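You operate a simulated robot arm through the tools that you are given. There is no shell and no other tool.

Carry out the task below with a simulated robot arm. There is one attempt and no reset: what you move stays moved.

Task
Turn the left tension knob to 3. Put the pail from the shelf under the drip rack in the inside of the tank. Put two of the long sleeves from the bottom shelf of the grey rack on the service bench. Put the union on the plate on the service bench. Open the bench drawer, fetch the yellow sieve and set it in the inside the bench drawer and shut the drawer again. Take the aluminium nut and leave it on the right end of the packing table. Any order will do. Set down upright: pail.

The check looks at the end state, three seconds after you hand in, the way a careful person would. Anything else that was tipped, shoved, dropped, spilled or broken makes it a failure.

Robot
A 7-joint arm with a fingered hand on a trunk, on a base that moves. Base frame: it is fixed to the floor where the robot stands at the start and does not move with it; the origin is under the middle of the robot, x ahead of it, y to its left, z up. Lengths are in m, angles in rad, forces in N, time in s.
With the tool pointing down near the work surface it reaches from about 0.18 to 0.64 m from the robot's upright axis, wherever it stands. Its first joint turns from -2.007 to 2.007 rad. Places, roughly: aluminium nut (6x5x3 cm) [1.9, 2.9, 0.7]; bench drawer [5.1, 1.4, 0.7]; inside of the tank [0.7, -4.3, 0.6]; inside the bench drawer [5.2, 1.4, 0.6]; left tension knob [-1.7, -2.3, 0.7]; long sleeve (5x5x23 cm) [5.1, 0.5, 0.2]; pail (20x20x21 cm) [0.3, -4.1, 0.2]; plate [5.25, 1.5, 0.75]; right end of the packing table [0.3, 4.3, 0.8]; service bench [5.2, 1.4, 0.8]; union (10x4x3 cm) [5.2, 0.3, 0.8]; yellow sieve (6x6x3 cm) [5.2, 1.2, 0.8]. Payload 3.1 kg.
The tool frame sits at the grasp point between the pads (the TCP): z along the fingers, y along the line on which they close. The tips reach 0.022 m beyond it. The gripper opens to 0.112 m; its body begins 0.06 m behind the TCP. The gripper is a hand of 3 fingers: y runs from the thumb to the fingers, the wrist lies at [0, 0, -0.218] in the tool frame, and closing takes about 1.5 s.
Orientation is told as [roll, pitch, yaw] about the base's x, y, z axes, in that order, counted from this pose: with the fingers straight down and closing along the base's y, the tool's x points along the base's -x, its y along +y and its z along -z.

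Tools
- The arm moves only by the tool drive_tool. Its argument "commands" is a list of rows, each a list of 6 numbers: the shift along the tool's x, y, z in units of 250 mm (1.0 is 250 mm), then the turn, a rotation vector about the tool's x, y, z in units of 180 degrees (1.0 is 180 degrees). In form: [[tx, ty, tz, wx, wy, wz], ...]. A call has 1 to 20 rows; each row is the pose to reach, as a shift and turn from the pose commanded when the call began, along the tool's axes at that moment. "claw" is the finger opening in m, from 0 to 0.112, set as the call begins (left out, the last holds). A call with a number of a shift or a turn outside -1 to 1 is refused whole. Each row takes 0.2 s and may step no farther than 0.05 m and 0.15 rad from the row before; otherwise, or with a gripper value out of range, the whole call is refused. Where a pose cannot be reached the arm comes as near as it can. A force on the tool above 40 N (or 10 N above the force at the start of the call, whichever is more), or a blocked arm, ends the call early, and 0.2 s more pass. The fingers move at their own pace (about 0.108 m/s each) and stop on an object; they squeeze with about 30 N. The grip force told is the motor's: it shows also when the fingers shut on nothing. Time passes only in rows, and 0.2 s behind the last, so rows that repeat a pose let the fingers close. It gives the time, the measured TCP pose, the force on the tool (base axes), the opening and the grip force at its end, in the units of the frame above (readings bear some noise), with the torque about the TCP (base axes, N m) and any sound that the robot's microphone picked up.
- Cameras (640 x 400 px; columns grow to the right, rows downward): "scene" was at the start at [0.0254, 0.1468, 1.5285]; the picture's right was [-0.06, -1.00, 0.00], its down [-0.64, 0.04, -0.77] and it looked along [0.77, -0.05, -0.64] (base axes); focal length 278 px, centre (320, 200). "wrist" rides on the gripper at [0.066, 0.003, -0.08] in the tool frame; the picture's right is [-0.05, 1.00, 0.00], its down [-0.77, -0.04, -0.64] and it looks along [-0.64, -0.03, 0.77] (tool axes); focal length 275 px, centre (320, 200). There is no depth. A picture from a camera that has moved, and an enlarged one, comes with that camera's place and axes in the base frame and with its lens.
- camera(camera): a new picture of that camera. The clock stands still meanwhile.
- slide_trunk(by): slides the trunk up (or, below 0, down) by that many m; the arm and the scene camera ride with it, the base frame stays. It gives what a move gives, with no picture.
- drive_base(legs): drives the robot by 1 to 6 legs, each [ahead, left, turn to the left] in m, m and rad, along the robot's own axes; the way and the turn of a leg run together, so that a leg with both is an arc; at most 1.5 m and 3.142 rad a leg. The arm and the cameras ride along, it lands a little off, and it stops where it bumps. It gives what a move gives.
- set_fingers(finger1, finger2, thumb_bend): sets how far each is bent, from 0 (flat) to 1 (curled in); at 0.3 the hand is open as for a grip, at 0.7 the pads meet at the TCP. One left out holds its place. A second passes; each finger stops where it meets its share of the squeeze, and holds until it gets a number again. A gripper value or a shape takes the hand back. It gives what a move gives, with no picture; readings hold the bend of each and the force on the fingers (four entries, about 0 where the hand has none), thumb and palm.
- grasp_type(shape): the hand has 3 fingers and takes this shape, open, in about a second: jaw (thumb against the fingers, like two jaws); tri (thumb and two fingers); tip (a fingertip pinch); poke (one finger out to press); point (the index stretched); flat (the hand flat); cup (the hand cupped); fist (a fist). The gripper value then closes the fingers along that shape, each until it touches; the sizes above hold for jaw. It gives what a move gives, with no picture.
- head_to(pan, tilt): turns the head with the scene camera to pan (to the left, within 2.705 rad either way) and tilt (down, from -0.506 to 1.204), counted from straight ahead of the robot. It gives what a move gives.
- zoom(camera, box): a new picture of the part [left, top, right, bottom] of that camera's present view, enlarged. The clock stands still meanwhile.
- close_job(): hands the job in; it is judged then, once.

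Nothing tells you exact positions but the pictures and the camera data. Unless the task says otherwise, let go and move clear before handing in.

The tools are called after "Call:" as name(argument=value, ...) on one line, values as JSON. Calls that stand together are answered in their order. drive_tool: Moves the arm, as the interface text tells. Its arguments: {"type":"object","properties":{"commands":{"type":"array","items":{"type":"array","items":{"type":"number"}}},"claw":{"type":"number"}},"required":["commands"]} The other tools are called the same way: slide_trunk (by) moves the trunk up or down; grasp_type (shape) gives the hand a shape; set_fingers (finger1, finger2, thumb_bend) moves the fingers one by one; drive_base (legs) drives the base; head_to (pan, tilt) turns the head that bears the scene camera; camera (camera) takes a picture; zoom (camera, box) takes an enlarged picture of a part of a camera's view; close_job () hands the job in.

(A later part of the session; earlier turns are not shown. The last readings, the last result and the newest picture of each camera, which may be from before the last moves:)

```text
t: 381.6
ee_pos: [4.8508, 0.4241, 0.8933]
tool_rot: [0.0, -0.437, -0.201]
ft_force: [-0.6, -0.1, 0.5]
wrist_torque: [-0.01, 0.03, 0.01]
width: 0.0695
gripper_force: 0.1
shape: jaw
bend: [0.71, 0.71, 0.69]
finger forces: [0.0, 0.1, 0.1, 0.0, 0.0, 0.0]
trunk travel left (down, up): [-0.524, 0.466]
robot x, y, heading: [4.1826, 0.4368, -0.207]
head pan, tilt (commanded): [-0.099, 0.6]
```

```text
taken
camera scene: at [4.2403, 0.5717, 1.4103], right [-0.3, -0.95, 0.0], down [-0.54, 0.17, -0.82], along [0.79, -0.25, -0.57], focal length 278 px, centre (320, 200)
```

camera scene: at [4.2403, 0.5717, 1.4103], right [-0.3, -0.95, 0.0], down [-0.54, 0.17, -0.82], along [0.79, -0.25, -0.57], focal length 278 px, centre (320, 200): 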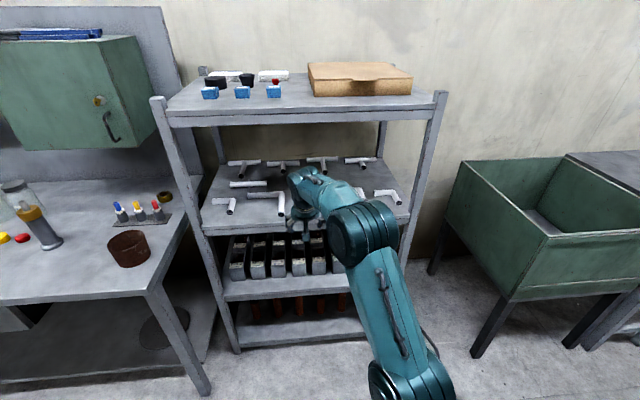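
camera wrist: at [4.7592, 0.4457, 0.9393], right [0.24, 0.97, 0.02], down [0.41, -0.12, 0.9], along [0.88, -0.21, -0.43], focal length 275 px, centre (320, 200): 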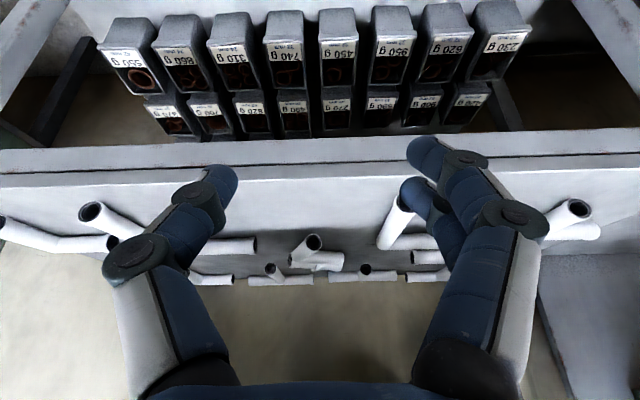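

Call:
zoom(camera="wrist", box=[220, 170, 420, 300])

```text
3.08 times, centred on (320, 235) of wrist
camera zoom: at [4.7592, 0.4457, 0.9393], right [0.24, 0.97, 0.02], down [0.41, -0.12, 0.9], along [0.88, -0.21, -0.43], focal length 847 px, centre (320, 92)
```

zoom: 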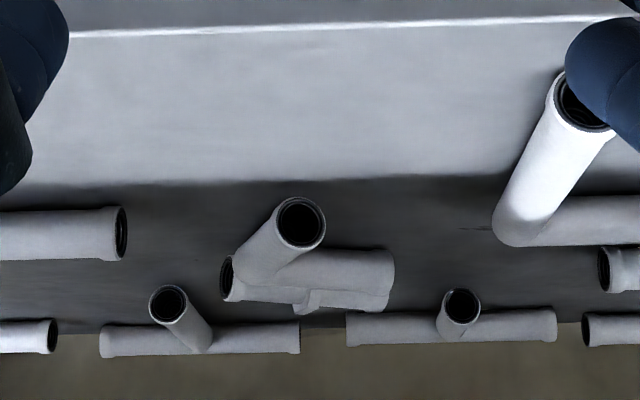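

Call:
drive_tool(commands=[[0, -0.07, 0, 0, 0, 0], [0, -0.144, 0, 0, 0, 0]])

Call:
slide_trunk(by=-0.015)

Call:
drive_base(legs=[[0.24, 0, 0]])

Call:
camera(camera="wrist")

```text
t: 382.2
ee_pos: [4.843, 0.387, 0.8925]
tool_rot: [-0.002, -0.437, -0.206]
ft_force: [-0.5, 0.6, -0.5]
wrist_torque: [-0.03, -0.01, 0.03]
width: 0.0697
gripper_force: 0.1
shape: jaw
bend: [0.71, 0.71, 0.69]
finger forces: [0.1, 0.0, 0.0, 0.0, 0.0, 0.0]
trunk travel left (down, up): [-0.524, 0.466]
robot x, y, heading: [4.1806, 0.4367, -0.207]
head pan, tilt (commanded): [-0.099, 0.6]
```

```text
t: 382.9
ee_pos: [4.8438, 0.3881, 0.8789]
tool_rot: [-0.001, -0.438, -0.206]
ft_force: [-0.3, -0.8, 0.6]
wrist_torque: [-0.01, 0.0, 0.02]
width: 0.0698
gripper_force: 0.1
shape: jaw
bend: [0.71, 0.71, 0.69]
finger forces: [0.0, 0.0, 0.1, 0.0, 0.1, 0.0]
trunk travel left (down, up): [-0.509, 0.481]
robot x, y, heading: [4.1799, 0.4375, -0.211]
head pan, tilt (commanded): [-0.099, 0.6]
```

```text
t: 384.7
ee_pos: [5.082, 0.3376, 0.877]
tool_rot: [-0.002, -0.436, -0.209]
ft_force: [0.5, -0.8, 0.0]
wrist_torque: [0.02, -0.01, 0.0]
width: 0.0698
gripper_force: 0.2
shape: jaw
bend: [0.71, 0.71, 0.69]
finger forces: [0.0, 0.0, 0.0, 0.0, 0.0, 0.1]
trunk travel left (down, up): [-0.509, 0.481]
robot x, y, heading: [4.4186, 0.385, -0.209]
head pan, tilt (commanded): [-0.099, 0.6]
```

```text
taken
camera wrist: at [4.9902, 0.3598, 0.923], right [0.25, 0.97, 0.02], down [0.41, -0.12, 0.9], along [0.88, -0.22, -0.43], focal length 275 px, centre (320, 200)
```

wrist: 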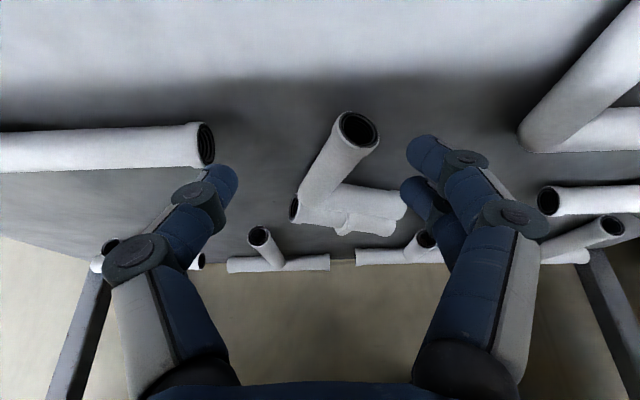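

Call:
drive_base(legs=[[0.03, 0, 0]])

Call:
drive_tool(commands=[[0, 0.02, 0.07, 0, 0, 0], [0, 0.04, 0.14, 0, 0, 0], [0, 0.04, 0.2, 0, 0, 0]])

Call:
camera(camera="wrist")

```text
t: 385.5
ee_pos: [5.1117, 0.3301, 0.8758]
tool_rot: [-0.002, -0.436, -0.206]
ft_force: [-0.7, -0.4, 0.4]
wrist_torque: [0.05, 0.02, 0.04]
width: 0.0695
gripper_force: 0.0
shape: jaw
bend: [0.71, 0.71, 0.69]
finger forces: [0.1, 0.0, 0.0, 0.0, 0.1, 0.0]
trunk travel left (down, up): [-0.509, 0.481]
robot x, y, heading: [4.4495, 0.3804, -0.209]
head pan, tilt (commanded): [-0.099, 0.6]
```

```text
t: 386.3
ee_pos: [5.1326, 0.3368, 0.8424]
tool_rot: [0.005, -0.456, -0.212]
ft_force: [-6.0, -0.4, 41.2]
wrist_torque: [1.72, -0.08, 0.25]
width: 0.0679
gripper_force: 0.2
shape: jaw
bend: [0.77, 0.71, 0.69]
finger forces: [40.6, 0.0, 0.0, 0.0, 1.0, 0.1]
trunk travel left (down, up): [-0.509, 0.481]
robot x, y, heading: [4.4517, 0.3792, -0.206]
head pan, tilt (commanded): [-0.099, 0.6]
```

```text
taken
camera wrist: at [5.0404, 0.3587, 0.886], right [0.25, 0.97, 0.03], down [0.4, -0.13, 0.91], along [0.88, -0.22, -0.41], focal length 275 px, centre (320, 200)
```

wrist: 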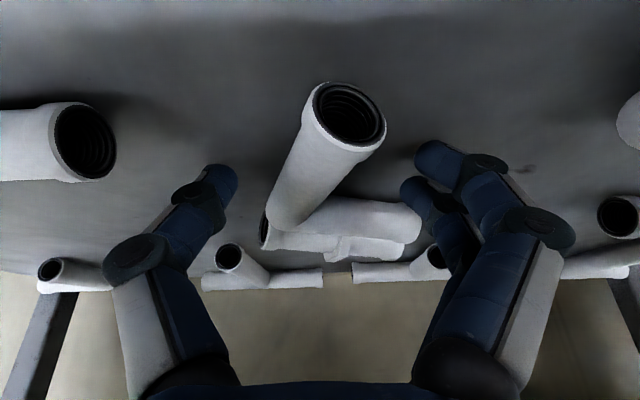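

A finger came down on the fitting's side leg; I retract at once and will grip nearer its front end.

Call:
drive_tool(commands=[[0, 0, -0.07, 0, 0, 0], [0, 0, -0.14, 0, 0, 0]])

Call:
drive_base(legs=[[-0.04, 0, 0]])

Call:
camera(camera="wrist")

```text
t: 386.9
ee_pos: [5.1188, 0.3385, 0.8614]
tool_rot: [-0.004, -0.433, -0.205]
ft_force: [-0.1, 0.3, 0.4]
wrist_torque: [0.01, 0.01, -0.04]
width: 0.07
gripper_force: 0.0
shape: jaw
bend: [0.71, 0.71, 0.69]
finger forces: [0.0, 0.0, 0.0, 0.0, 0.0, 0.0]
trunk travel left (down, up): [-0.509, 0.481]
robot x, y, heading: [4.4504, 0.3812, -0.21]
head pan, tilt (commanded): [-0.099, 0.6]
```

```text
t: 387.8
ee_pos: [5.0812, 0.3475, 0.8642]
tool_rot: [-0.002, -0.44, -0.206]
ft_force: [0.1, 0.2, -0.2]
wrist_torque: [-0.02, -0.03, -0.01]
width: 0.0695
gripper_force: 0.0
shape: jaw
bend: [0.71, 0.71, 0.69]
finger forces: [0.0, 0.0, 0.0, 0.0, 0.0, 0.1]
trunk travel left (down, up): [-0.509, 0.481]
robot x, y, heading: [4.4121, 0.391, -0.207]
head pan, tilt (commanded): [-0.099, 0.6]
```

```text
taken
camera wrist: at [4.9889, 0.3696, 0.9098], right [0.25, 0.97, 0.02], down [0.41, -0.12, 0.9], along [0.88, -0.22, -0.43], focal length 275 px, centre (320, 200)
```

wrist: 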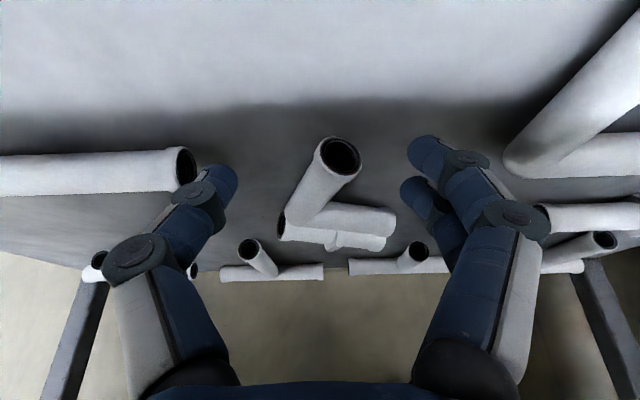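

I align the hand's yaw with the fitting's front leg (about -21°) and come down nearer its free end.

Call:
drive_tool(commands=[[0, 0, 0, 0.0162, 0, 0.0353], [0, 0, 0, 0.0325, 0, 0.0705], [0, 0, 0, 0.0487, 0, 0.1058]], claw=0.065)

Call:
drive_base(legs=[[0.035, 0.009, 0]])

Call:
camera(camera="wrist")

```text
t: 388.6
ee_pos: [5.0819, 0.3473, 0.8621]
tool_rot: [0.003, -0.44, -0.575]
ft_force: [-0.1, 0.0, -0.9]
wrist_torque: [-0.01, 0.01, -0.02]
width: 0.0652
gripper_force: 0.1
shape: jaw
bend: [0.71, 0.71, 0.7]
finger forces: [0.1, 0.0, 0.0, 0.1, 0.0, 0.0]
trunk travel left (down, up): [-0.509, 0.481]
robot x, y, heading: [4.4124, 0.3918, -0.206]
head pan, tilt (commanded): [-0.099, 0.6]
```

```text
t: 389.4
ee_pos: [5.1188, 0.3477, 0.8609]
tool_rot: [0.001, -0.435, -0.575]
ft_force: [0.4, 0.8, -0.2]
wrist_torque: [-0.01, 0.01, 0.01]
width: 0.0655
gripper_force: 0.1
shape: jaw
bend: [0.71, 0.71, 0.7]
finger forces: [0.0, 0.0, 0.0, 0.0, 0.1, 0.0]
trunk travel left (down, up): [-0.509, 0.481]
robot x, y, heading: [4.45, 0.3872, -0.215]
head pan, tilt (commanded): [-0.099, 0.6]
```

```text
taken
camera wrist: at [5.0415, 0.4017, 0.9081], right [0.58, 0.82, 0.02], down [0.34, -0.26, 0.9], along [0.74, -0.51, -0.43], focal length 275 px, centre (320, 200)
```

wrist: 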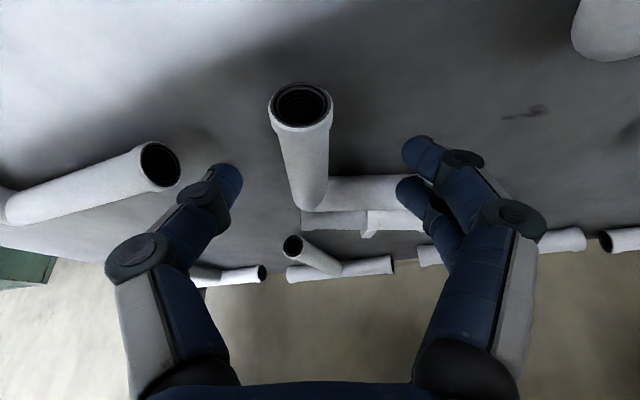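

Call:
drive_tool(commands=[[0.0145, -0.032, 0.0, 0, 0, 0], [0.0145, -0.032, 0.05, 0, 0, 0], [0.0145, -0.032, 0.1, 0, 0, 0], [0.0145, -0.032, 0.14, 0, 0, 0]])

Call:
camera(camera="wrist")

```text
t: 390.4
ee_pos: [5.124, 0.3399, 0.8419]
tool_rot: [0.019, -0.46, -0.58]
ft_force: [-3.3, 1.4, 27.7]
wrist_torque: [0.97, -0.39, 0.14]
width: 0.0635
gripper_force: 0.0
shape: jaw
bend: [0.76, 0.71, 0.7]
finger forces: [27.4, 0.0, 0.0, 0.0, 0.0, 0.0]
trunk travel left (down, up): [-0.509, 0.481]
robot x, y, heading: [4.4473, 0.3893, -0.207]
head pan, tilt (commanded): [-0.099, 0.6]
stopped in row 4: the force on the tool passed its limit at 45 N (the readings are from after the stop); the commanded pose is now the measured one
```

```text
taken
camera wrist: at [5.0448, 0.3925, 0.8865], right [0.57, 0.82, 0.04], down [0.32, -0.26, 0.91], along [0.76, -0.51, -0.41], focal length 275 px, centre (320, 200)
```

wrist: 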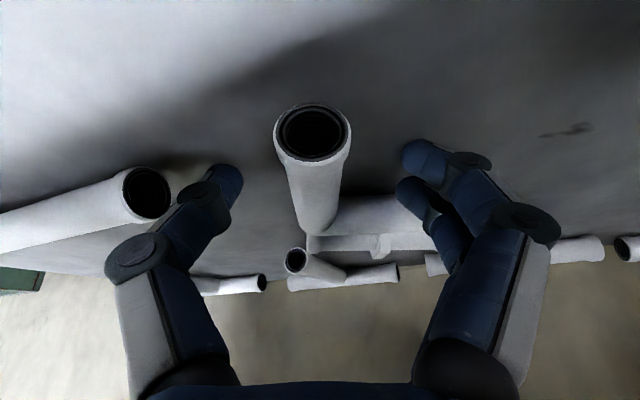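

The near fingertip is touching the shelf because of the tilt. I lift, reduce the tilt to about 8°, and try again.

Call:
drive_tool(commands=[[0, 0, -0.08, 0, 0, 0], [0, 0, -0.16, 0, 0, 0]])

Call:
drive_base(legs=[[0.055, 0, 0]])

Call:
drive_tool(commands=[[0.07, 0, 0, 0, 0.0315, 0], [0.14, 0, 0, 0, 0.063, 0], [0.21, 0, 0, 0, 0.0944, 0]])

Call:
camera(camera="wrist")

Call:
camera(camera="scene")

```text
t: 391.1
ee_pos: [5.1086, 0.3472, 0.8712]
tool_rot: [0.009, -0.448, -0.576]
ft_force: [0.8, 0.1, 0.9]
wrist_torque: [-0.02, 0.04, -0.01]
width: 0.0648
gripper_force: 0.0
shape: jaw
bend: [0.72, 0.71, 0.7]
finger forces: [0.0, 0.0, 0.0, 0.1, 0.0, 0.0]
trunk travel left (down, up): [-0.509, 0.481]
robot x, y, heading: [4.4473, 0.3918, -0.204]
head pan, tilt (commanded): [-0.099, 0.6]
```

```text
t: 392.0
ee_pos: [5.1628, 0.335, 0.8719]
tool_rot: [0.011, -0.447, -0.577]
ft_force: [-0.2, 0.1, -0.5]
wrist_torque: [0.0, -0.02, 0.0]
width: 0.0651
gripper_force: 0.1
shape: jaw
bend: [0.72, 0.71, 0.7]
finger forces: [0.0, 0.1, 0.0, 0.0, 0.0, 0.1]
trunk travel left (down, up): [-0.509, 0.481]
robot x, y, heading: [4.5, 0.3803, -0.205]
head pan, tilt (commanded): [-0.099, 0.6]
```

```text
t: 392.8
ee_pos: [5.1245, 0.3621, 0.8498]
tool_rot: [0.009, -0.151, -0.571]
ft_force: [0.4, 0.8, -0.4]
wrist_torque: [-0.02, 0.0, -0.02]
width: 0.065
gripper_force: 0.0
shape: jaw
bend: [0.72, 0.71, 0.7]
finger forces: [0.0, 0.0, 0.1, 0.0, 0.1, 0.1]
trunk travel left (down, up): [-0.509, 0.481]
robot x, y, heading: [4.4998, 0.3818, -0.211]
head pan, tilt (commanded): [-0.099, 0.6]
```

```text
taken
camera wrist: at [5.06, 0.406, 0.9197], right [0.58, 0.82, 0.02], down [0.54, -0.4, 0.74], along [0.61, -0.42, -0.67], focal length 275 px, centre (320, 200)
```

wrist: 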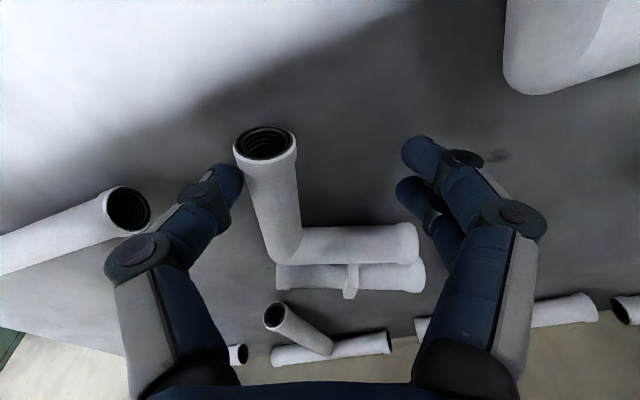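

```text
taken
camera scene: at [4.5585, 0.5138, 1.3953], right [-0.3, -0.95, 0.0], down [-0.54, 0.17, -0.82], along [0.79, -0.25, -0.57], focal length 278 px, centre (320, 200)
```

scene: 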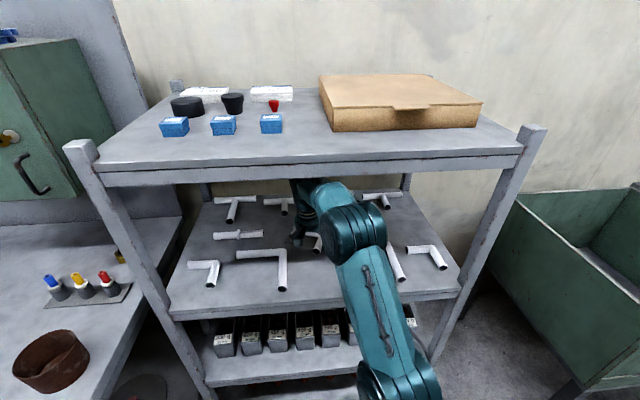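

Call:
drive_tool(commands=[[0, 0, -0.12, 0, 0, 0], [-0.04, -0.05, -0.12, 0, 0, 0], [-0.084, -0.1, -0.12, 0, 0, 0]])

Call:
camera(camera="wrist")

```text
t: 393.6
ee_pos: [5.1227, 0.3324, 0.8835]
tool_rot: [0.012, -0.15, -0.573]
ft_force: [-0.2, -1.5, 0.7]
wrist_torque: [-0.03, 0.01, -0.04]
width: 0.0651
gripper_force: 0.1
shape: jaw
bend: [0.72, 0.71, 0.7]
finger forces: [0.0, 0.1, 0.1, 0.0, 0.1, 0.0]
trunk travel left (down, up): [-0.509, 0.481]
robot x, y, heading: [4.4997, 0.3797, -0.209]
head pan, tilt (commanded): [-0.099, 0.6]
```

```text
taken
camera wrist: at [5.0584, 0.3761, 0.9539], right [0.58, 0.82, 0.02], down [0.54, -0.4, 0.74], along [0.61, -0.42, -0.67], focal length 275 px, centre (320, 200)
```

wrist: 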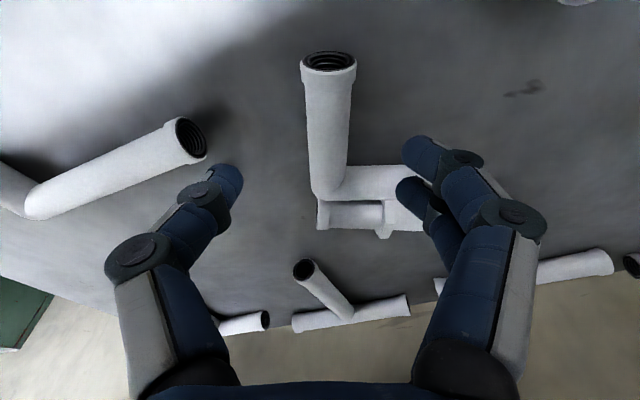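

Call:
drive_tool(commands=[[0, 0.016, 0.06, 0, 0, 0], [0, 0.016, 0.12, 0, 0, 0], [0, 0.016, 0.17, 0, 0, 0], [0, 0.016, 0.205, 0, 0, 0]])

Call:
camera(camera="wrist")

```text
t: 394.6
ee_pos: [5.1326, 0.3329, 0.8422]
tool_rot: [0.021, -0.174, -0.571]
ft_force: [-3.8, 2.8, 27.1]
wrist_torque: [0.1, 0.24, 0.04]
width: 0.0638
gripper_force: 0.1
shape: jaw
bend: [0.74, 0.71, 0.7]
finger forces: [14.3, 0.0, 0.1, 0.0, 13.4, 0.1]
trunk travel left (down, up): [-0.509, 0.481]
robot x, y, heading: [4.501, 0.3789, -0.202]
head pan, tilt (commanded): [-0.099, 0.6]
stopped in row 4: the force on the tool passed its limit at 47 N (the readings are from after the stop); the commanded pose is now the measured one
```

```text
taken
camera wrist: at [5.0667, 0.3765, 0.9111], right [0.58, 0.82, 0.03], down [0.52, -0.39, 0.76], along [0.63, -0.42, -0.65], focal length 275 px, centre (320, 200)
```

wrist: 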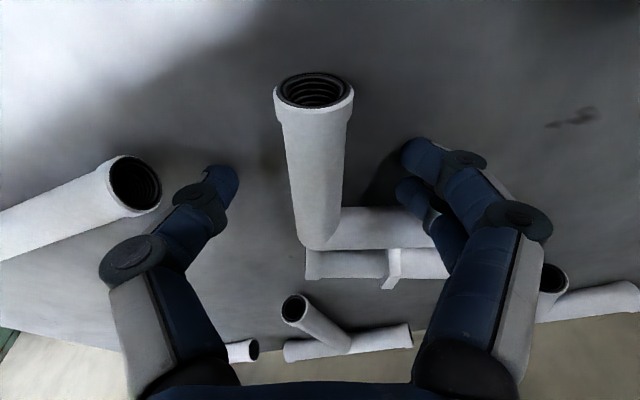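

The tips touch the shelf here (its surface is nearer z 0.82), so this height is right for the grip. I ease up 4 mm and close on the leg.

Call:
drive_tool(commands=[[0, 0, -0.024, 0, 0, 0], [0, 0, -0.024, 0, 0, 0]])

Call:
drive_tool(commands=[[0, 0, 0, 0, 0, 0], [0, 0, 0, 0, 0, 0], [0, 0, 0, 0, 0, 0], [0, 0, 0, 0, 0, 0], [0, 0, 0, 0, 0, 0]], claw=0.02)

Call:
camera(camera="wrist")

```text
t: 395.2
ee_pos: [5.132, 0.3305, 0.8437]
tool_rot: [0.014, -0.165, -0.572]
ft_force: [-2.3, 0.6, 7.2]
wrist_torque: [0.29, -0.03, 0.08]
width: 0.0644
gripper_force: 0.1
shape: jaw
bend: [0.73, 0.71, 0.7]
finger forces: [6.7, 0.1, 0.0, 0.0, 0.0, 0.1]
trunk travel left (down, up): [-0.509, 0.481]
robot x, y, heading: [4.5007, 0.3759, -0.206]
head pan, tilt (commanded): [-0.099, 0.6]
```

```text
t: 396.4
ee_pos: [5.1326, 0.3316, 0.8423]
tool_rot: [0.017, -0.164, -0.573]
ft_force: [0.5, -0.2, 1.3]
wrist_torque: [0.05, -0.07, -0.02]
width: 0.0173
gripper_force: 30.4
shape: jaw
bend: [0.76, 0.71, 0.71]
finger forces: [8.6, 17.8, 0.0, 0.0, 28.6, 0.1]
trunk travel left (down, up): [-0.509, 0.481]
robot x, y, heading: [4.4999, 0.3802, -0.21]
head pan, tilt (commanded): [-0.099, 0.6]
```

```text
taken
camera wrist: at [5.0682, 0.3755, 0.9126], right [0.58, 0.82, 0.02], down [0.53, -0.39, 0.75], along [0.62, -0.42, -0.66], focal length 275 px, centre (320, 200)
```

wrist: 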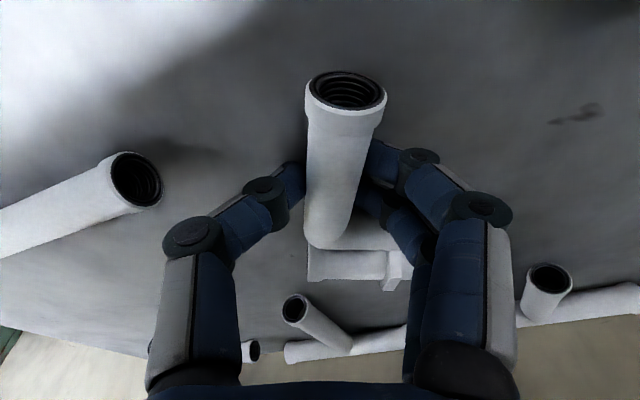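

I lift the fitting 1.5 cm, move it back 9 cm, turn it +21° and set it down where it stood.

Call:
slide_trunk(by=0.015)

Call:
drive_base(legs=[[-0.09, -0.018, 0]])

Call:
drive_tool(commands=[[0, 0, 0, -0.0063, 0, -0.038], [0, 0, 0, -0.0125, 0, -0.076], [0, 0, 0, -0.0188, 0, -0.114]])

Call:
camera(camera="wrist")

Call:
camera(camera="scene")

```text
t: 397.1
ee_pos: [5.1334, 0.3324, 0.857]
tool_rot: [0.014, -0.163, -0.573]
ft_force: [1.0, 1.2, -1.3]
wrist_torque: [-0.01, 0.05, 0.02]
width: 0.0164
gripper_force: 30.0
shape: jaw
bend: [0.76, 0.7, 0.71]
finger forces: [9.5, 18.0, 0.1, 0.0, 27.7, 0.1]
trunk travel left (down, up): [-0.524, 0.466]
robot x, y, heading: [4.5016, 0.3828, -0.209]
head pan, tilt (commanded): [-0.099, 0.6]
```

```text
t: 398.2
ee_pos: [5.0398, 0.3324, 0.8589]
tool_rot: [0.016, -0.168, -0.573]
ft_force: [-0.9, 0.6, -0.8]
wrist_torque: [-0.02, 0.04, -0.02]
width: 0.0165
gripper_force: 29.9
shape: jaw
bend: [0.76, 0.7, 0.71]
finger forces: [9.6, 18.0, 0.0, 0.0, 27.8, 0.1]
trunk travel left (down, up): [-0.524, 0.466]
robot x, y, heading: [4.4087, 0.381, -0.205]
head pan, tilt (commanded): [-0.099, 0.6]
```

```text
t: 399.0
ee_pos: [5.041, 0.3328, 0.8573]
tool_rot: [0.012, -0.172, -0.208]
ft_force: [1.1, -0.7, -0.2]
wrist_torque: [-0.04, 0.03, -0.02]
width: 0.0168
gripper_force: 29.8
shape: jaw
bend: [0.76, 0.7, 0.71]
finger forces: [9.4, 18.0, 0.1, 0.1, 27.7, 0.0]
trunk travel left (down, up): [-0.524, 0.466]
robot x, y, heading: [4.4082, 0.3817, -0.215]
head pan, tilt (commanded): [-0.099, 0.6]
```

```text
taken
camera wrist: at [4.9645, 0.3509, 0.9267], right [0.25, 0.97, 0.02], down [0.63, -0.18, 0.76], along [0.74, -0.17, -0.65], focal length 275 px, centre (320, 200)
```

wrist: 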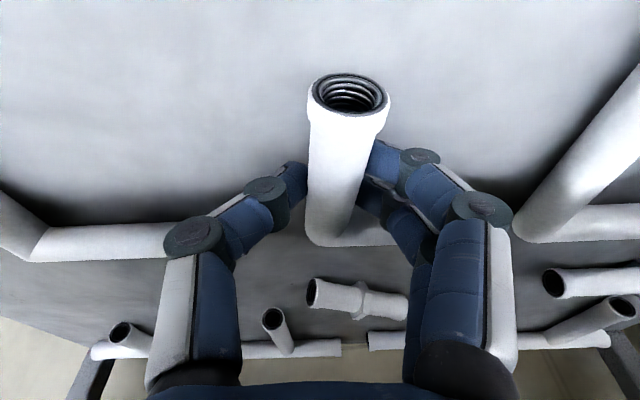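

```text
taken
camera scene: at [4.4662, 0.5148, 1.4103], right [-0.3, -0.95, 0.0], down [-0.54, 0.17, -0.82], along [0.79, -0.25, -0.57], focal length 278 px, centre (320, 200)
```

scene: 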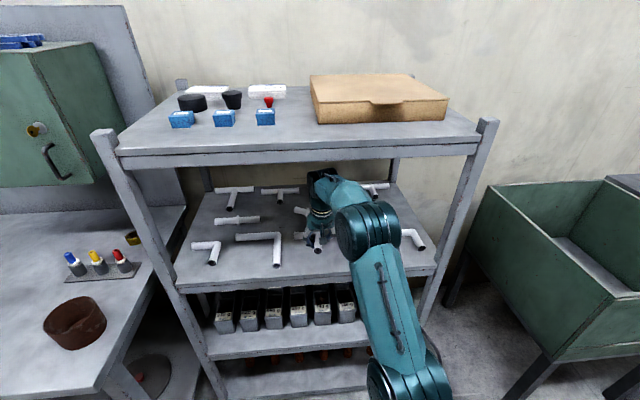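

Call:
slide_trunk(by=-0.012)

Call:
slide_trunk(by=-0.004)

Call:
drive_tool(commands=[[0, 0, 0, 0, 0, 0], [0, 0, 0, 0, 0, 0], [0, 0, 0, 0, 0, 0]], claw=0.055)

Call:
drive_tool(commands=[[0, 0, -0.08, 0, 0, 0], [0, 0, -0.14, 0, 0, 0]])

Call:
camera(camera="wrist")

```text
t: 399.6
ee_pos: [5.0406, 0.3332, 0.8465]
tool_rot: [0.014, -0.17, -0.209]
ft_force: [-0.2, -0.2, -0.6]
wrist_torque: [0.05, -0.03, 0.03]
width: 0.0168
gripper_force: 29.7
shape: jaw
bend: [0.76, 0.7, 0.71]
finger forces: [9.4, 17.7, 0.0, 0.0, 28.0, 0.0]
trunk travel left (down, up): [-0.512, 0.478]
robot x, y, heading: [4.4071, 0.3813, -0.208]
head pan, tilt (commanded): [-0.099, 0.6]
```

```text
t: 400.1
ee_pos: [5.0406, 0.3341, 0.8423]
tool_rot: [0.016, -0.173, -0.211]
ft_force: [1.4, 0.5, 7.7]
wrist_torque: [0.17, -0.14, -0.04]
width: 0.0165
gripper_force: 29.7
shape: jaw
bend: [0.76, 0.7, 0.71]
finger forces: [13.1, 17.5, 0.0, 0.1, 31.2, 0.0]
trunk travel left (down, up): [-0.508, 0.482]
robot x, y, heading: [4.41, 0.3807, -0.203]
head pan, tilt (commanded): [-0.099, 0.6]
```

```text
t: 400.9
ee_pos: [5.0396, 0.3332, 0.8436]
tool_rot: [0.015, -0.173, -0.209]
ft_force: [0.7, -1.4, 12.9]
wrist_torque: [0.01, 0.08, 0.02]
width: 0.0506
gripper_force: 0.1
shape: jaw
bend: [0.76, 0.73, 0.7]
finger forces: [7.4, 0.1, 0.0, 0.1, 4.9, 0.0]
trunk travel left (down, up): [-0.508, 0.482]
robot x, y, heading: [4.4059, 0.3824, -0.208]
head pan, tilt (commanded): [-0.099, 0.6]
```

```text
t: 401.5
ee_pos: [5.0364, 0.3334, 0.8773]
tool_rot: [0.015, -0.169, -0.207]
ft_force: [-0.7, 0.1, 0.1]
wrist_torque: [0.0, 0.01, -0.02]
width: 0.0544
gripper_force: 0.1
shape: jaw
bend: [0.73, 0.73, 0.7]
finger forces: [0.1, 0.0, 0.0, 0.0, 0.1, 0.0]
trunk travel left (down, up): [-0.508, 0.482]
robot x, y, heading: [4.4066, 0.3801, -0.206]
head pan, tilt (commanded): [-0.099, 0.6]
```

```text
taken
camera wrist: at [4.9586, 0.3523, 0.9456], right [0.25, 0.97, 0.02], down [0.63, -0.18, 0.76], along [0.74, -0.17, -0.65], focal length 275 px, centre (320, 200)
```

wrist: 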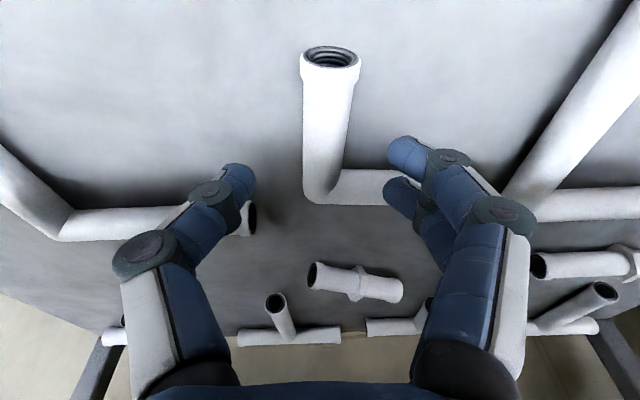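

The fitting is back in its place. I back out, roll the hand by 116° so it closes across the (now slightly turned) union, and re-enter higher this time.

Call:
drive_base(legs=[[-0.2, 0, 0]])

Call:
drive_tool(commands=[[0, 0, 0, 0, 0, 0.046], [0, 0, 0, 0, 0, 0.092], [0, 0, 0, 0, 0, 0.138], [0, 0, 0, 0, 0, 0.184], [0, 0, 0, 0, 0, 0.23], [0, 0, 0, 0, 0, 0.276], [0, 0, 0, 0, 0, 0.322], [0, 0, 0, 0, 0, 0.368], [0, 0, 0, 0, 0, 0.414], [0, 0, 0, 0, 0, 0.46], [0, 0, 0, 0, 0, 0.506], [0, 0, 0, 0, 0, 0.552], [0, 0, 0, 0, 0, 0.598], [0, 0, 0, 0, 0, 0.644]], claw=0.055)

Call:
zoom(camera="scene", box=[180, 140, 460, 300])

Call:
camera(camera="wrist")

```text
t: 403.1
ee_pos: [4.8383, 0.3734, 0.8767]
tool_rot: [0.013, -0.172, -0.213]
ft_force: [-0.2, -0.2, 0.1]
wrist_torque: [-0.01, 0.03, -0.02]
width: 0.0546
gripper_force: 0.1
shape: jaw
bend: [0.73, 0.73, 0.7]
finger forces: [0.0, 0.0, 0.0, 0.0, 0.0, 0.1]
trunk travel left (down, up): [-0.508, 0.482]
robot x, y, heading: [4.2124, 0.423, -0.21]
head pan, tilt (commanded): [-0.099, 0.6]
```

```text
t: 406.1
ee_pos: [4.8386, 0.3753, 0.8761]
tool_rot: [0.146, 0.088, -2.23]
ft_force: [-0.1, -0.4, -0.7]
wrist_torque: [-0.01, 0.0, -0.01]
width: 0.0545
gripper_force: 0.1
shape: jaw
bend: [0.73, 0.73, 0.7]
finger forces: [0.0, 0.0, 0.0, 0.0, 0.1, 0.0]
trunk travel left (down, up): [-0.508, 0.482]
robot x, y, heading: [4.2105, 0.4202, -0.212]
head pan, tilt (commanded): [-0.099, 0.6]
```

```text
2.29 times, centred on (320, 220) of scene
camera zoom: at [4.2707, 0.5565, 1.3943], right [-0.31, -0.95, 0.0], down [-0.54, 0.17, -0.83], along [0.79, -0.25, -0.57], focal length 636 px, centre (320, 154)
```

zoom: 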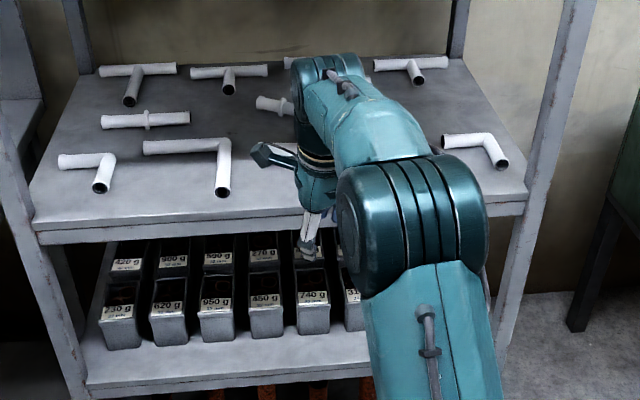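

```text
taken
camera wrist: at [4.8685, 0.4265, 0.9629], right [0.75, -0.65, 0.14], down [-0.61, -0.57, 0.55], along [-0.28, -0.5, -0.82], focal length 275 px, centre (320, 200)
```

wrist: 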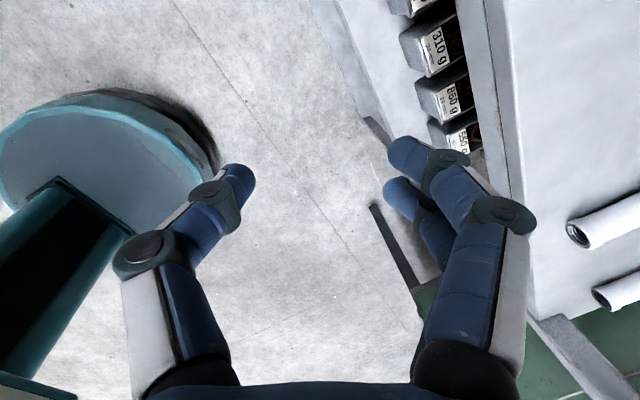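

Call:
slide_trunk(by=0.012)

Call:
drive_base(legs=[[0, 0.014, 0], [0.16, 0, 0]])

Call:
camera(camera="wrist")

```text
t: 406.7
ee_pos: [4.8397, 0.3736, 0.8877]
tool_rot: [0.146, 0.087, -2.227]
ft_force: [-0.2, 0.2, 0.0]
wrist_torque: [-0.01, 0.03, -0.02]
width: 0.0544
gripper_force: 0.1
shape: jaw
bend: [0.73, 0.73, 0.7]
finger forces: [0.1, 0.1, 0.1, 0.0, 0.0, 0.0]
trunk travel left (down, up): [-0.52, 0.47]
robot x, y, heading: [4.213, 0.4216, -0.211]
head pan, tilt (commanded): [-0.099, 0.6]
```

```text
t: 408.5
ee_pos: [5.001, 0.3553, 0.8875]
tool_rot: [0.147, 0.086, -2.225]
ft_force: [0.0, 1.2, 0.4]
wrist_torque: [0.01, 0.03, 0.01]
width: 0.0545
gripper_force: 0.1
shape: jaw
bend: [0.73, 0.73, 0.7]
finger forces: [0.0, 0.0, 0.0, 0.0, 0.0, 0.0]
trunk travel left (down, up): [-0.52, 0.47]
robot x, y, heading: [4.3728, 0.4019, -0.211]
head pan, tilt (commanded): [-0.099, 0.6]
```

```text
taken
camera wrist: at [5.0298, 0.4074, 0.9742], right [0.75, -0.65, 0.14], down [-0.6, -0.57, 0.55], along [-0.28, -0.5, -0.82], focal length 275 px, centre (320, 200)
```

wrist: 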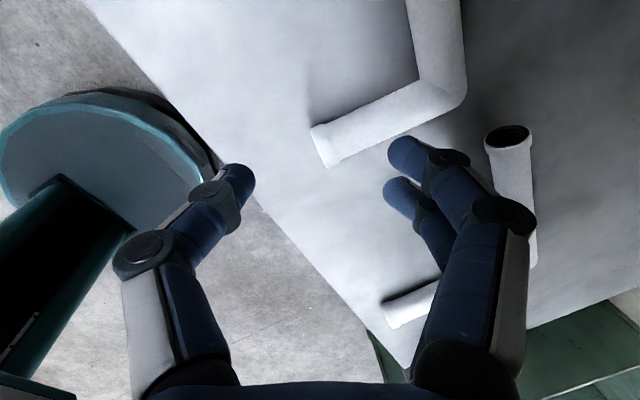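

Call:
drive_base(legs=[[0.12, 0, 0]])

Call:
camera(camera="wrist")

```text
t: 409.7
ee_pos: [5.1171, 0.3311, 0.8867]
tool_rot: [0.146, 0.087, -2.225]
ft_force: [0.5, -0.5, 0.3]
wrist_torque: [0.01, 0.01, 0.02]
width: 0.0544
gripper_force: 0.0
shape: jaw
bend: [0.73, 0.73, 0.7]
finger forces: [0.1, 0.0, 0.0, 0.0, 0.0, 0.0]
trunk travel left (down, up): [-0.52, 0.47]
robot x, y, heading: [4.4918, 0.3772, -0.209]
head pan, tilt (commanded): [-0.099, 0.6]
```

```text
taken
camera wrist: at [5.146, 0.3829, 0.9741], right [0.75, -0.65, 0.14], down [-0.6, -0.57, 0.55], along [-0.28, -0.5, -0.82], focal length 275 px, centre (320, 200)
```

wrist: 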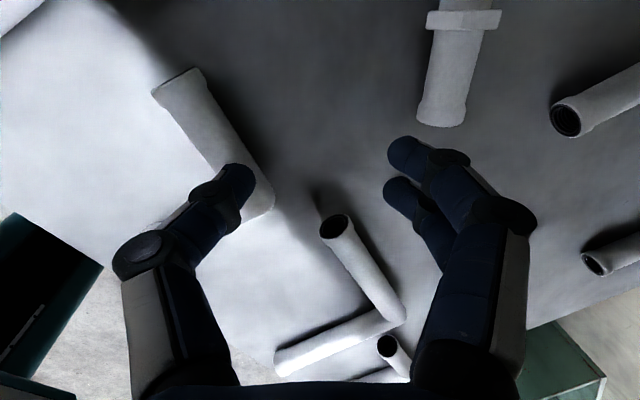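

Call:
drive_base(legs=[[0.08, -0.006, 0]])

Call:
camera(camera="wrist")

```text
t: 410.8
ee_pos: [5.1943, 0.3081, 0.8864]
tool_rot: [0.147, 0.087, -2.226]
ft_force: [-0.2, -0.5, 0.3]
wrist_torque: [-0.01, 0.03, 0.01]
width: 0.0543
gripper_force: 0.1
shape: jaw
bend: [0.73, 0.73, 0.7]
finger forces: [0.0, 0.0, 0.0, 0.1, 0.0, 0.0]
trunk travel left (down, up): [-0.52, 0.47]
robot x, y, heading: [4.5656, 0.3533, -0.209]
head pan, tilt (commanded): [-0.099, 0.6]
```

```text
taken
camera wrist: at [5.2234, 0.3593, 0.9741], right [0.75, -0.65, 0.14], down [-0.6, -0.57, 0.55], along [-0.28, -0.5, -0.82], focal length 275 px, centre (320, 200)
```

wrist: 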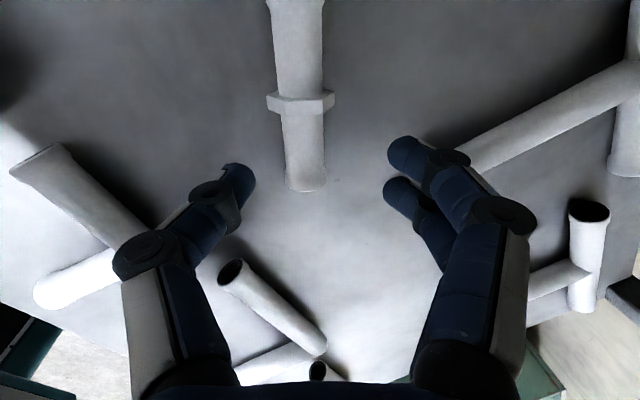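

Call:
drive_tool(commands=[[-0.032, -0.038, 0.0, 0, 0, 0], [-0.032, -0.038, 0.05, 0, 0, 0], [-0.032, -0.038, 0.1, 0, 0, 0], [-0.032, -0.038, 0.13, 0, 0, 0]])

Call:
camera(camera="wrist")

```text
t: 411.8
ee_pos: [5.1858, 0.3064, 0.8541]
tool_rot: [0.15, 0.087, -2.225]
ft_force: [-0.6, 0.4, -0.1]
wrist_torque: [-0.02, 0.03, -0.01]
width: 0.0544
gripper_force: 0.0
shape: jaw
bend: [0.73, 0.73, 0.7]
finger forces: [0.0, 0.0, 0.0, 0.1, 0.1, 0.0]
trunk travel left (down, up): [-0.52, 0.47]
robot x, y, heading: [4.5675, 0.3542, -0.213]
head pan, tilt (commanded): [-0.099, 0.6]
```

```text
taken
camera wrist: at [5.2159, 0.3584, 0.9407], right [0.75, -0.65, 0.14], down [-0.6, -0.57, 0.55], along [-0.28, -0.5, -0.82], focal length 275 px, centre (320, 200)
```

wrist: 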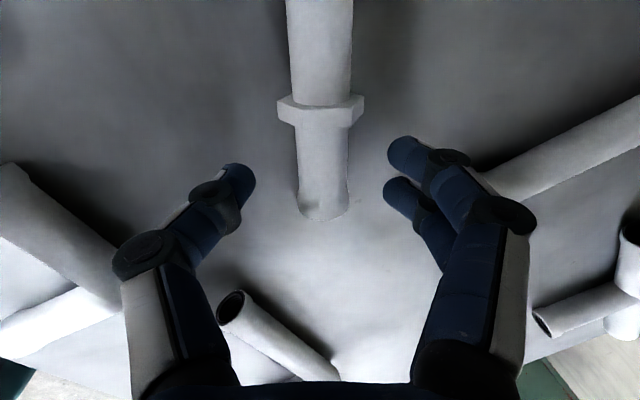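

Call:
drive_tool(commands=[[0, 0, 0, 0, 0, 0], [0, 0, 0, 0, 0, 0], [0, 0, 0, 0, 0, 0]], claw=0.034)

Call:
drive_tool(commands=[[0, 0, 0.01, 0, 0, 0], [0, 0, 0.02, 0, 0, 0], [0, 0, 0.03, 0, 0, 0], [0, 0, 0.04, 0, 0, 0]])

Call:
camera(camera="wrist")

```text
t: 412.6
ee_pos: [5.1875, 0.307, 0.854]
tool_rot: [0.147, 0.086, -2.228]
ft_force: [0.3, 0.4, 0.0]
wrist_torque: [0.0, 0.02, -0.01]
width: 0.0344
gripper_force: 0.1
shape: jaw
bend: [0.73, 0.73, 0.7]
finger forces: [0.1, 0.0, 0.0, 0.0, 0.1, 0.0]
trunk travel left (down, up): [-0.52, 0.47]
robot x, y, heading: [4.5636, 0.3561, -0.212]
head pan, tilt (commanded): [-0.099, 0.6]
```

```text
t: 413.6
ee_pos: [5.1875, 0.3073, 0.845]
tool_rot: [0.15, 0.089, -2.226]
ft_force: [-2.0, 2.2, 12.1]
wrist_torque: [0.19, 0.28, -0.04]
width: 0.0351
gripper_force: 0.0
shape: jaw
bend: [0.73, 0.73, 0.7]
finger forces: [0.0, 0.0, 0.0, 0.1, 11.8, 0.0]
trunk travel left (down, up): [-0.52, 0.47]
robot x, y, heading: [4.5669, 0.3577, -0.207]
head pan, tilt (commanded): [-0.099, 0.6]
```

```text
taken
camera wrist: at [5.2161, 0.359, 0.9326], right [0.75, -0.65, 0.14], down [-0.6, -0.57, 0.55], along [-0.28, -0.5, -0.82], focal length 275 px, centre (320, 200)
```

wrist: 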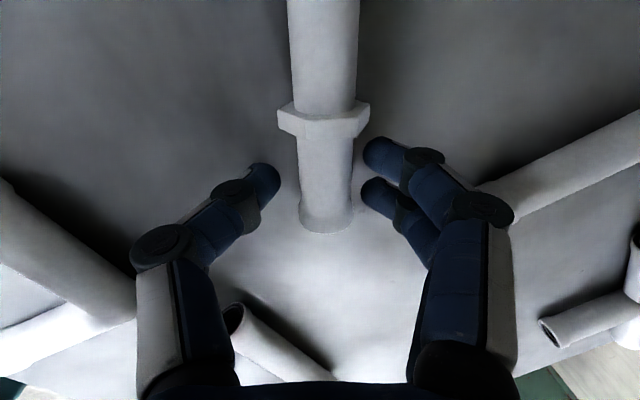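

The thumb just touches the shelf; I ease up 2 mm and close on the pipe part of the union.

Call:
drive_tool(commands=[[0, 0, -0.01, 0, 0, 0], [0, 0, -0.01, 0, 0, 0]])

Call:
drive_tool(commands=[[0, 0, 0, 0, 0, 0], [0, 0, 0, 0, 0, 0], [0, 0, 0, 0, 0, 0], [0, 0, 0, 0, 0, 0]], claw=0.01)

Call:
slide_trunk(by=0.012)

Call:
camera(camera="wrist")

```text
t: 414.2
ee_pos: [5.1873, 0.3045, 0.8453]
tool_rot: [0.149, 0.088, -2.227]
ft_force: [-0.3, 1.5, 3.3]
wrist_torque: [0.06, 0.07, -0.04]
width: 0.0343
gripper_force: 0.0
shape: jaw
bend: [0.73, 0.73, 0.7]
finger forces: [0.0, 0.0, 0.0, 0.0, 3.9, 0.0]
trunk travel left (down, up): [-0.52, 0.47]
robot x, y, heading: [4.5698, 0.3559, -0.208]
head pan, tilt (commanded): [-0.099, 0.6]
```

```text
t: 415.2
ee_pos: [5.1863, 0.3057, 0.8465]
tool_rot: [0.149, 0.089, -2.227]
ft_force: [0.0, -0.4, 0.3]
wrist_torque: [-0.03, 0.01, -0.03]
width: 0.0165
gripper_force: 29.6
shape: jaw
bend: [0.73, 0.73, 0.7]
finger forces: [13.0, 12.5, 0.0, 0.0, 27.0, 0.0]
trunk travel left (down, up): [-0.52, 0.47]
robot x, y, heading: [4.5678, 0.3571, -0.211]
head pan, tilt (commanded): [-0.099, 0.6]
```

```text
t: 415.8
ee_pos: [5.1868, 0.3056, 0.8572]
tool_rot: [0.146, 0.088, -2.227]
ft_force: [-0.2, 0.6, -0.8]
wrist_torque: [-0.02, -0.02, -0.01]
width: 0.0168
gripper_force: 29.6
shape: jaw
bend: [0.73, 0.73, 0.7]
finger forces: [13.0, 12.5, 0.1, 0.1, 27.0, 0.0]
trunk travel left (down, up): [-0.532, 0.458]
robot x, y, heading: [4.5679, 0.3551, -0.215]
head pan, tilt (commanded): [-0.099, 0.6]
```

```text
taken
camera wrist: at [5.217, 0.3582, 0.9445], right [0.75, -0.65, 0.14], down [-0.6, -0.57, 0.55], along [-0.28, -0.5, -0.82], focal length 275 px, centre (320, 200)
```

wrist: 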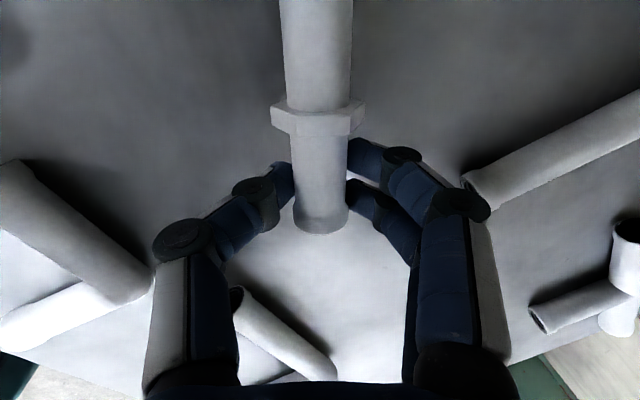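

The union is gripped. To clear the front row on the way out without touching the top shelf, I tilt the wrist back a bit and raise to just under the limit.

Call:
slide_trunk(by=0.015)

Call:
drive_tool(commands=[[0, 0, 0, -0.025, 0.0122, 0], [0, 0, 0, -0.05, 0.0243, 0]])

Call:
slide_trunk(by=0.027)

Call:
camera(camera="wrist")

Call:
camera(camera="scene")

```text
t: 416.4
ee_pos: [5.1876, 0.3065, 0.8703]
tool_rot: [0.145, 0.084, -2.227]
ft_force: [0.2, 0.4, -0.1]
wrist_torque: [-0.02, 0.03, 0.01]
width: 0.0167
gripper_force: 30.1
shape: jaw
bend: [0.73, 0.73, 0.7]
finger forces: [13.1, 12.7, 0.0, 0.1, 27.1, 0.0]
trunk travel left (down, up): [-0.547, 0.443]
robot x, y, heading: [4.566, 0.3556, -0.214]
head pan, tilt (commanded): [-0.099, 0.6]
```

```text
t: 417.0
ee_pos: [5.1951, 0.3024, 0.8413]
tool_rot: [0.273, 0.148, -2.213]
ft_force: [-7.5, 3.5, 23.9]
wrist_torque: [0.19, 0.37, 0.01]
width: 0.0196
gripper_force: 29.5
shape: jaw
bend: [0.71, 0.72, 0.74]
finger forces: [16.8, 15.9, 0.1, 0.1, 61.7, 0.0]
trunk travel left (down, up): [-0.547, 0.443]
robot x, y, heading: [4.567, 0.3573, -0.212]
head pan, tilt (commanded): [-0.099, 0.6]
```

```text
t: 417.9
ee_pos: [5.1942, 0.3031, 0.8403]
tool_rot: [0.269, 0.143, -2.216]
ft_force: [1.1, 5.1, 15.5]
wrist_torque: [0.09, 0.06, 0.01]
width: 0.0199
gripper_force: 29.8
shape: jaw
bend: [0.71, 0.71, 0.77]
finger forces: [15.6, 15.1, 0.0, 0.1, 44.4, 0.1]
trunk travel left (down, up): [-0.535, 0.455]
robot x, y, heading: [4.5663, 0.3569, -0.212]
head pan, tilt (commanded): [-0.099, 0.6]
stopped: the arm was blocked; the commanded pose is now the measured one
```

```text
taken
camera wrist: at [5.2117, 0.3572, 0.9279], right [0.72, -0.65, 0.26], down [-0.67, -0.56, 0.49], along [-0.17, -0.52, -0.83], focal length 275 px, centre (320, 200)
```

wrist: 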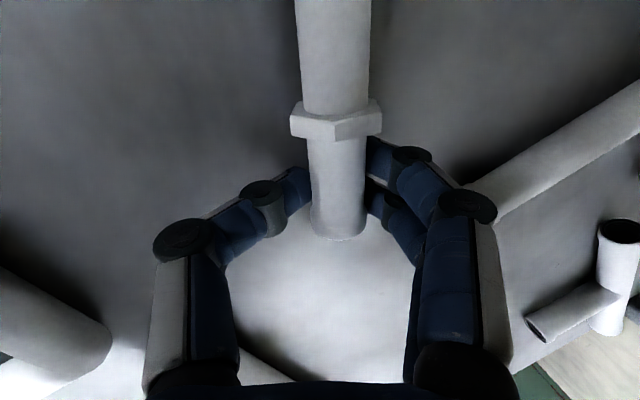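

```text
taken
camera scene: at [4.6417, 0.4829, 1.4207], right [-0.31, -0.95, 0.0], down [-0.55, 0.18, -0.82], along [0.78, -0.25, -0.58], focal length 278 px, centre (320, 200)
```

scene: 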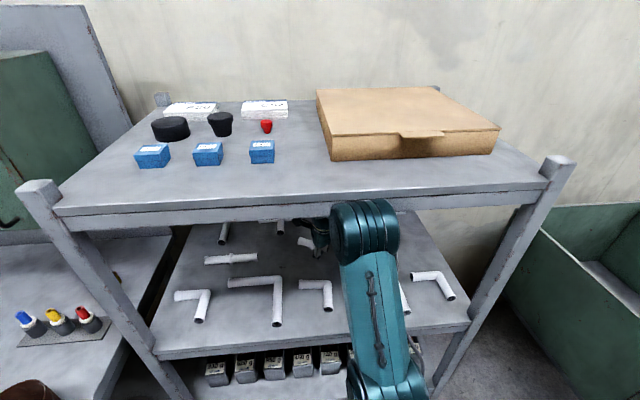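

Something blocks the arm — my elbow seems to be at the top shelf's edge. I look before moving.

Call:
zoom(camera="scene", box=[280, 170, 440, 290])

Call:
head_to(pan=-0.1, tilt=0.95)

Call:
camera(camera="scene")

```text
3.33 times, centred on (360, 230) of scene
camera zoom: at [4.6417, 0.4829, 1.4207], right [-0.31, -0.95, 0.0], down [-0.55, 0.18, -0.82], along [0.78, -0.25, -0.58], focal length 928 px, centre (187, 100)
```

zoom: 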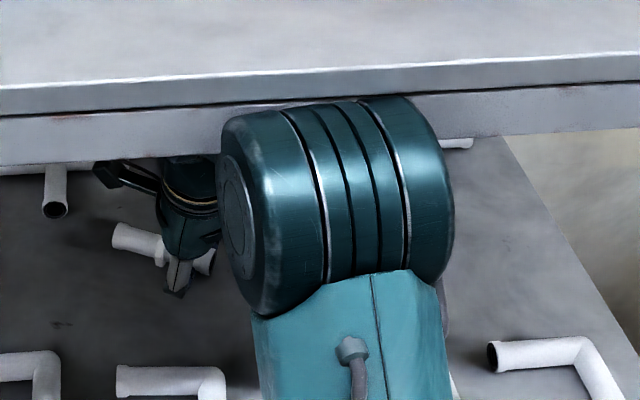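

```text
t: 418.8
ee_pos: [5.193, 0.302, 0.8401]
tool_rot: [0.268, 0.14, -2.217]
ft_force: [-1.5, 2.4, 10.0]
wrist_torque: [0.04, 0.1, -0.03]
width: 0.0195
gripper_force: 29.8
shape: jaw
bend: [0.71, 0.71, 0.76]
finger forces: [15.3, 13.7, 0.0, 0.1, 40.0, 0.0]
trunk travel left (down, up): [-0.535, 0.455]
robot x, y, heading: [4.5631, 0.3568, -0.214]
head pan, tilt (commanded): [-0.099, 0.949]
```

```text
taken
camera scene: at [4.627, 0.4878, 1.3924], right [-0.31, -0.95, 0.0], down [-0.78, 0.25, -0.57], along [0.54, -0.17, -0.82], focal length 278 px, centre (320, 200)
```

scene: 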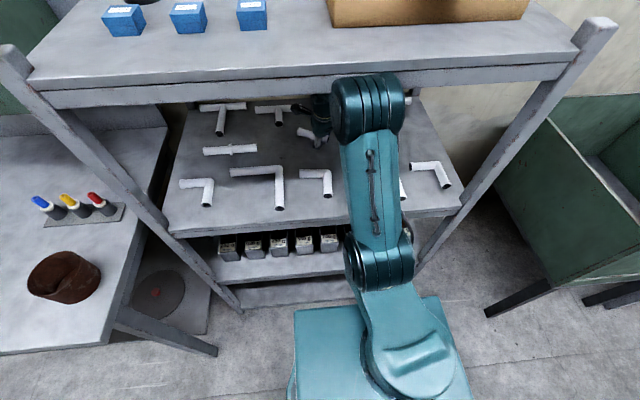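

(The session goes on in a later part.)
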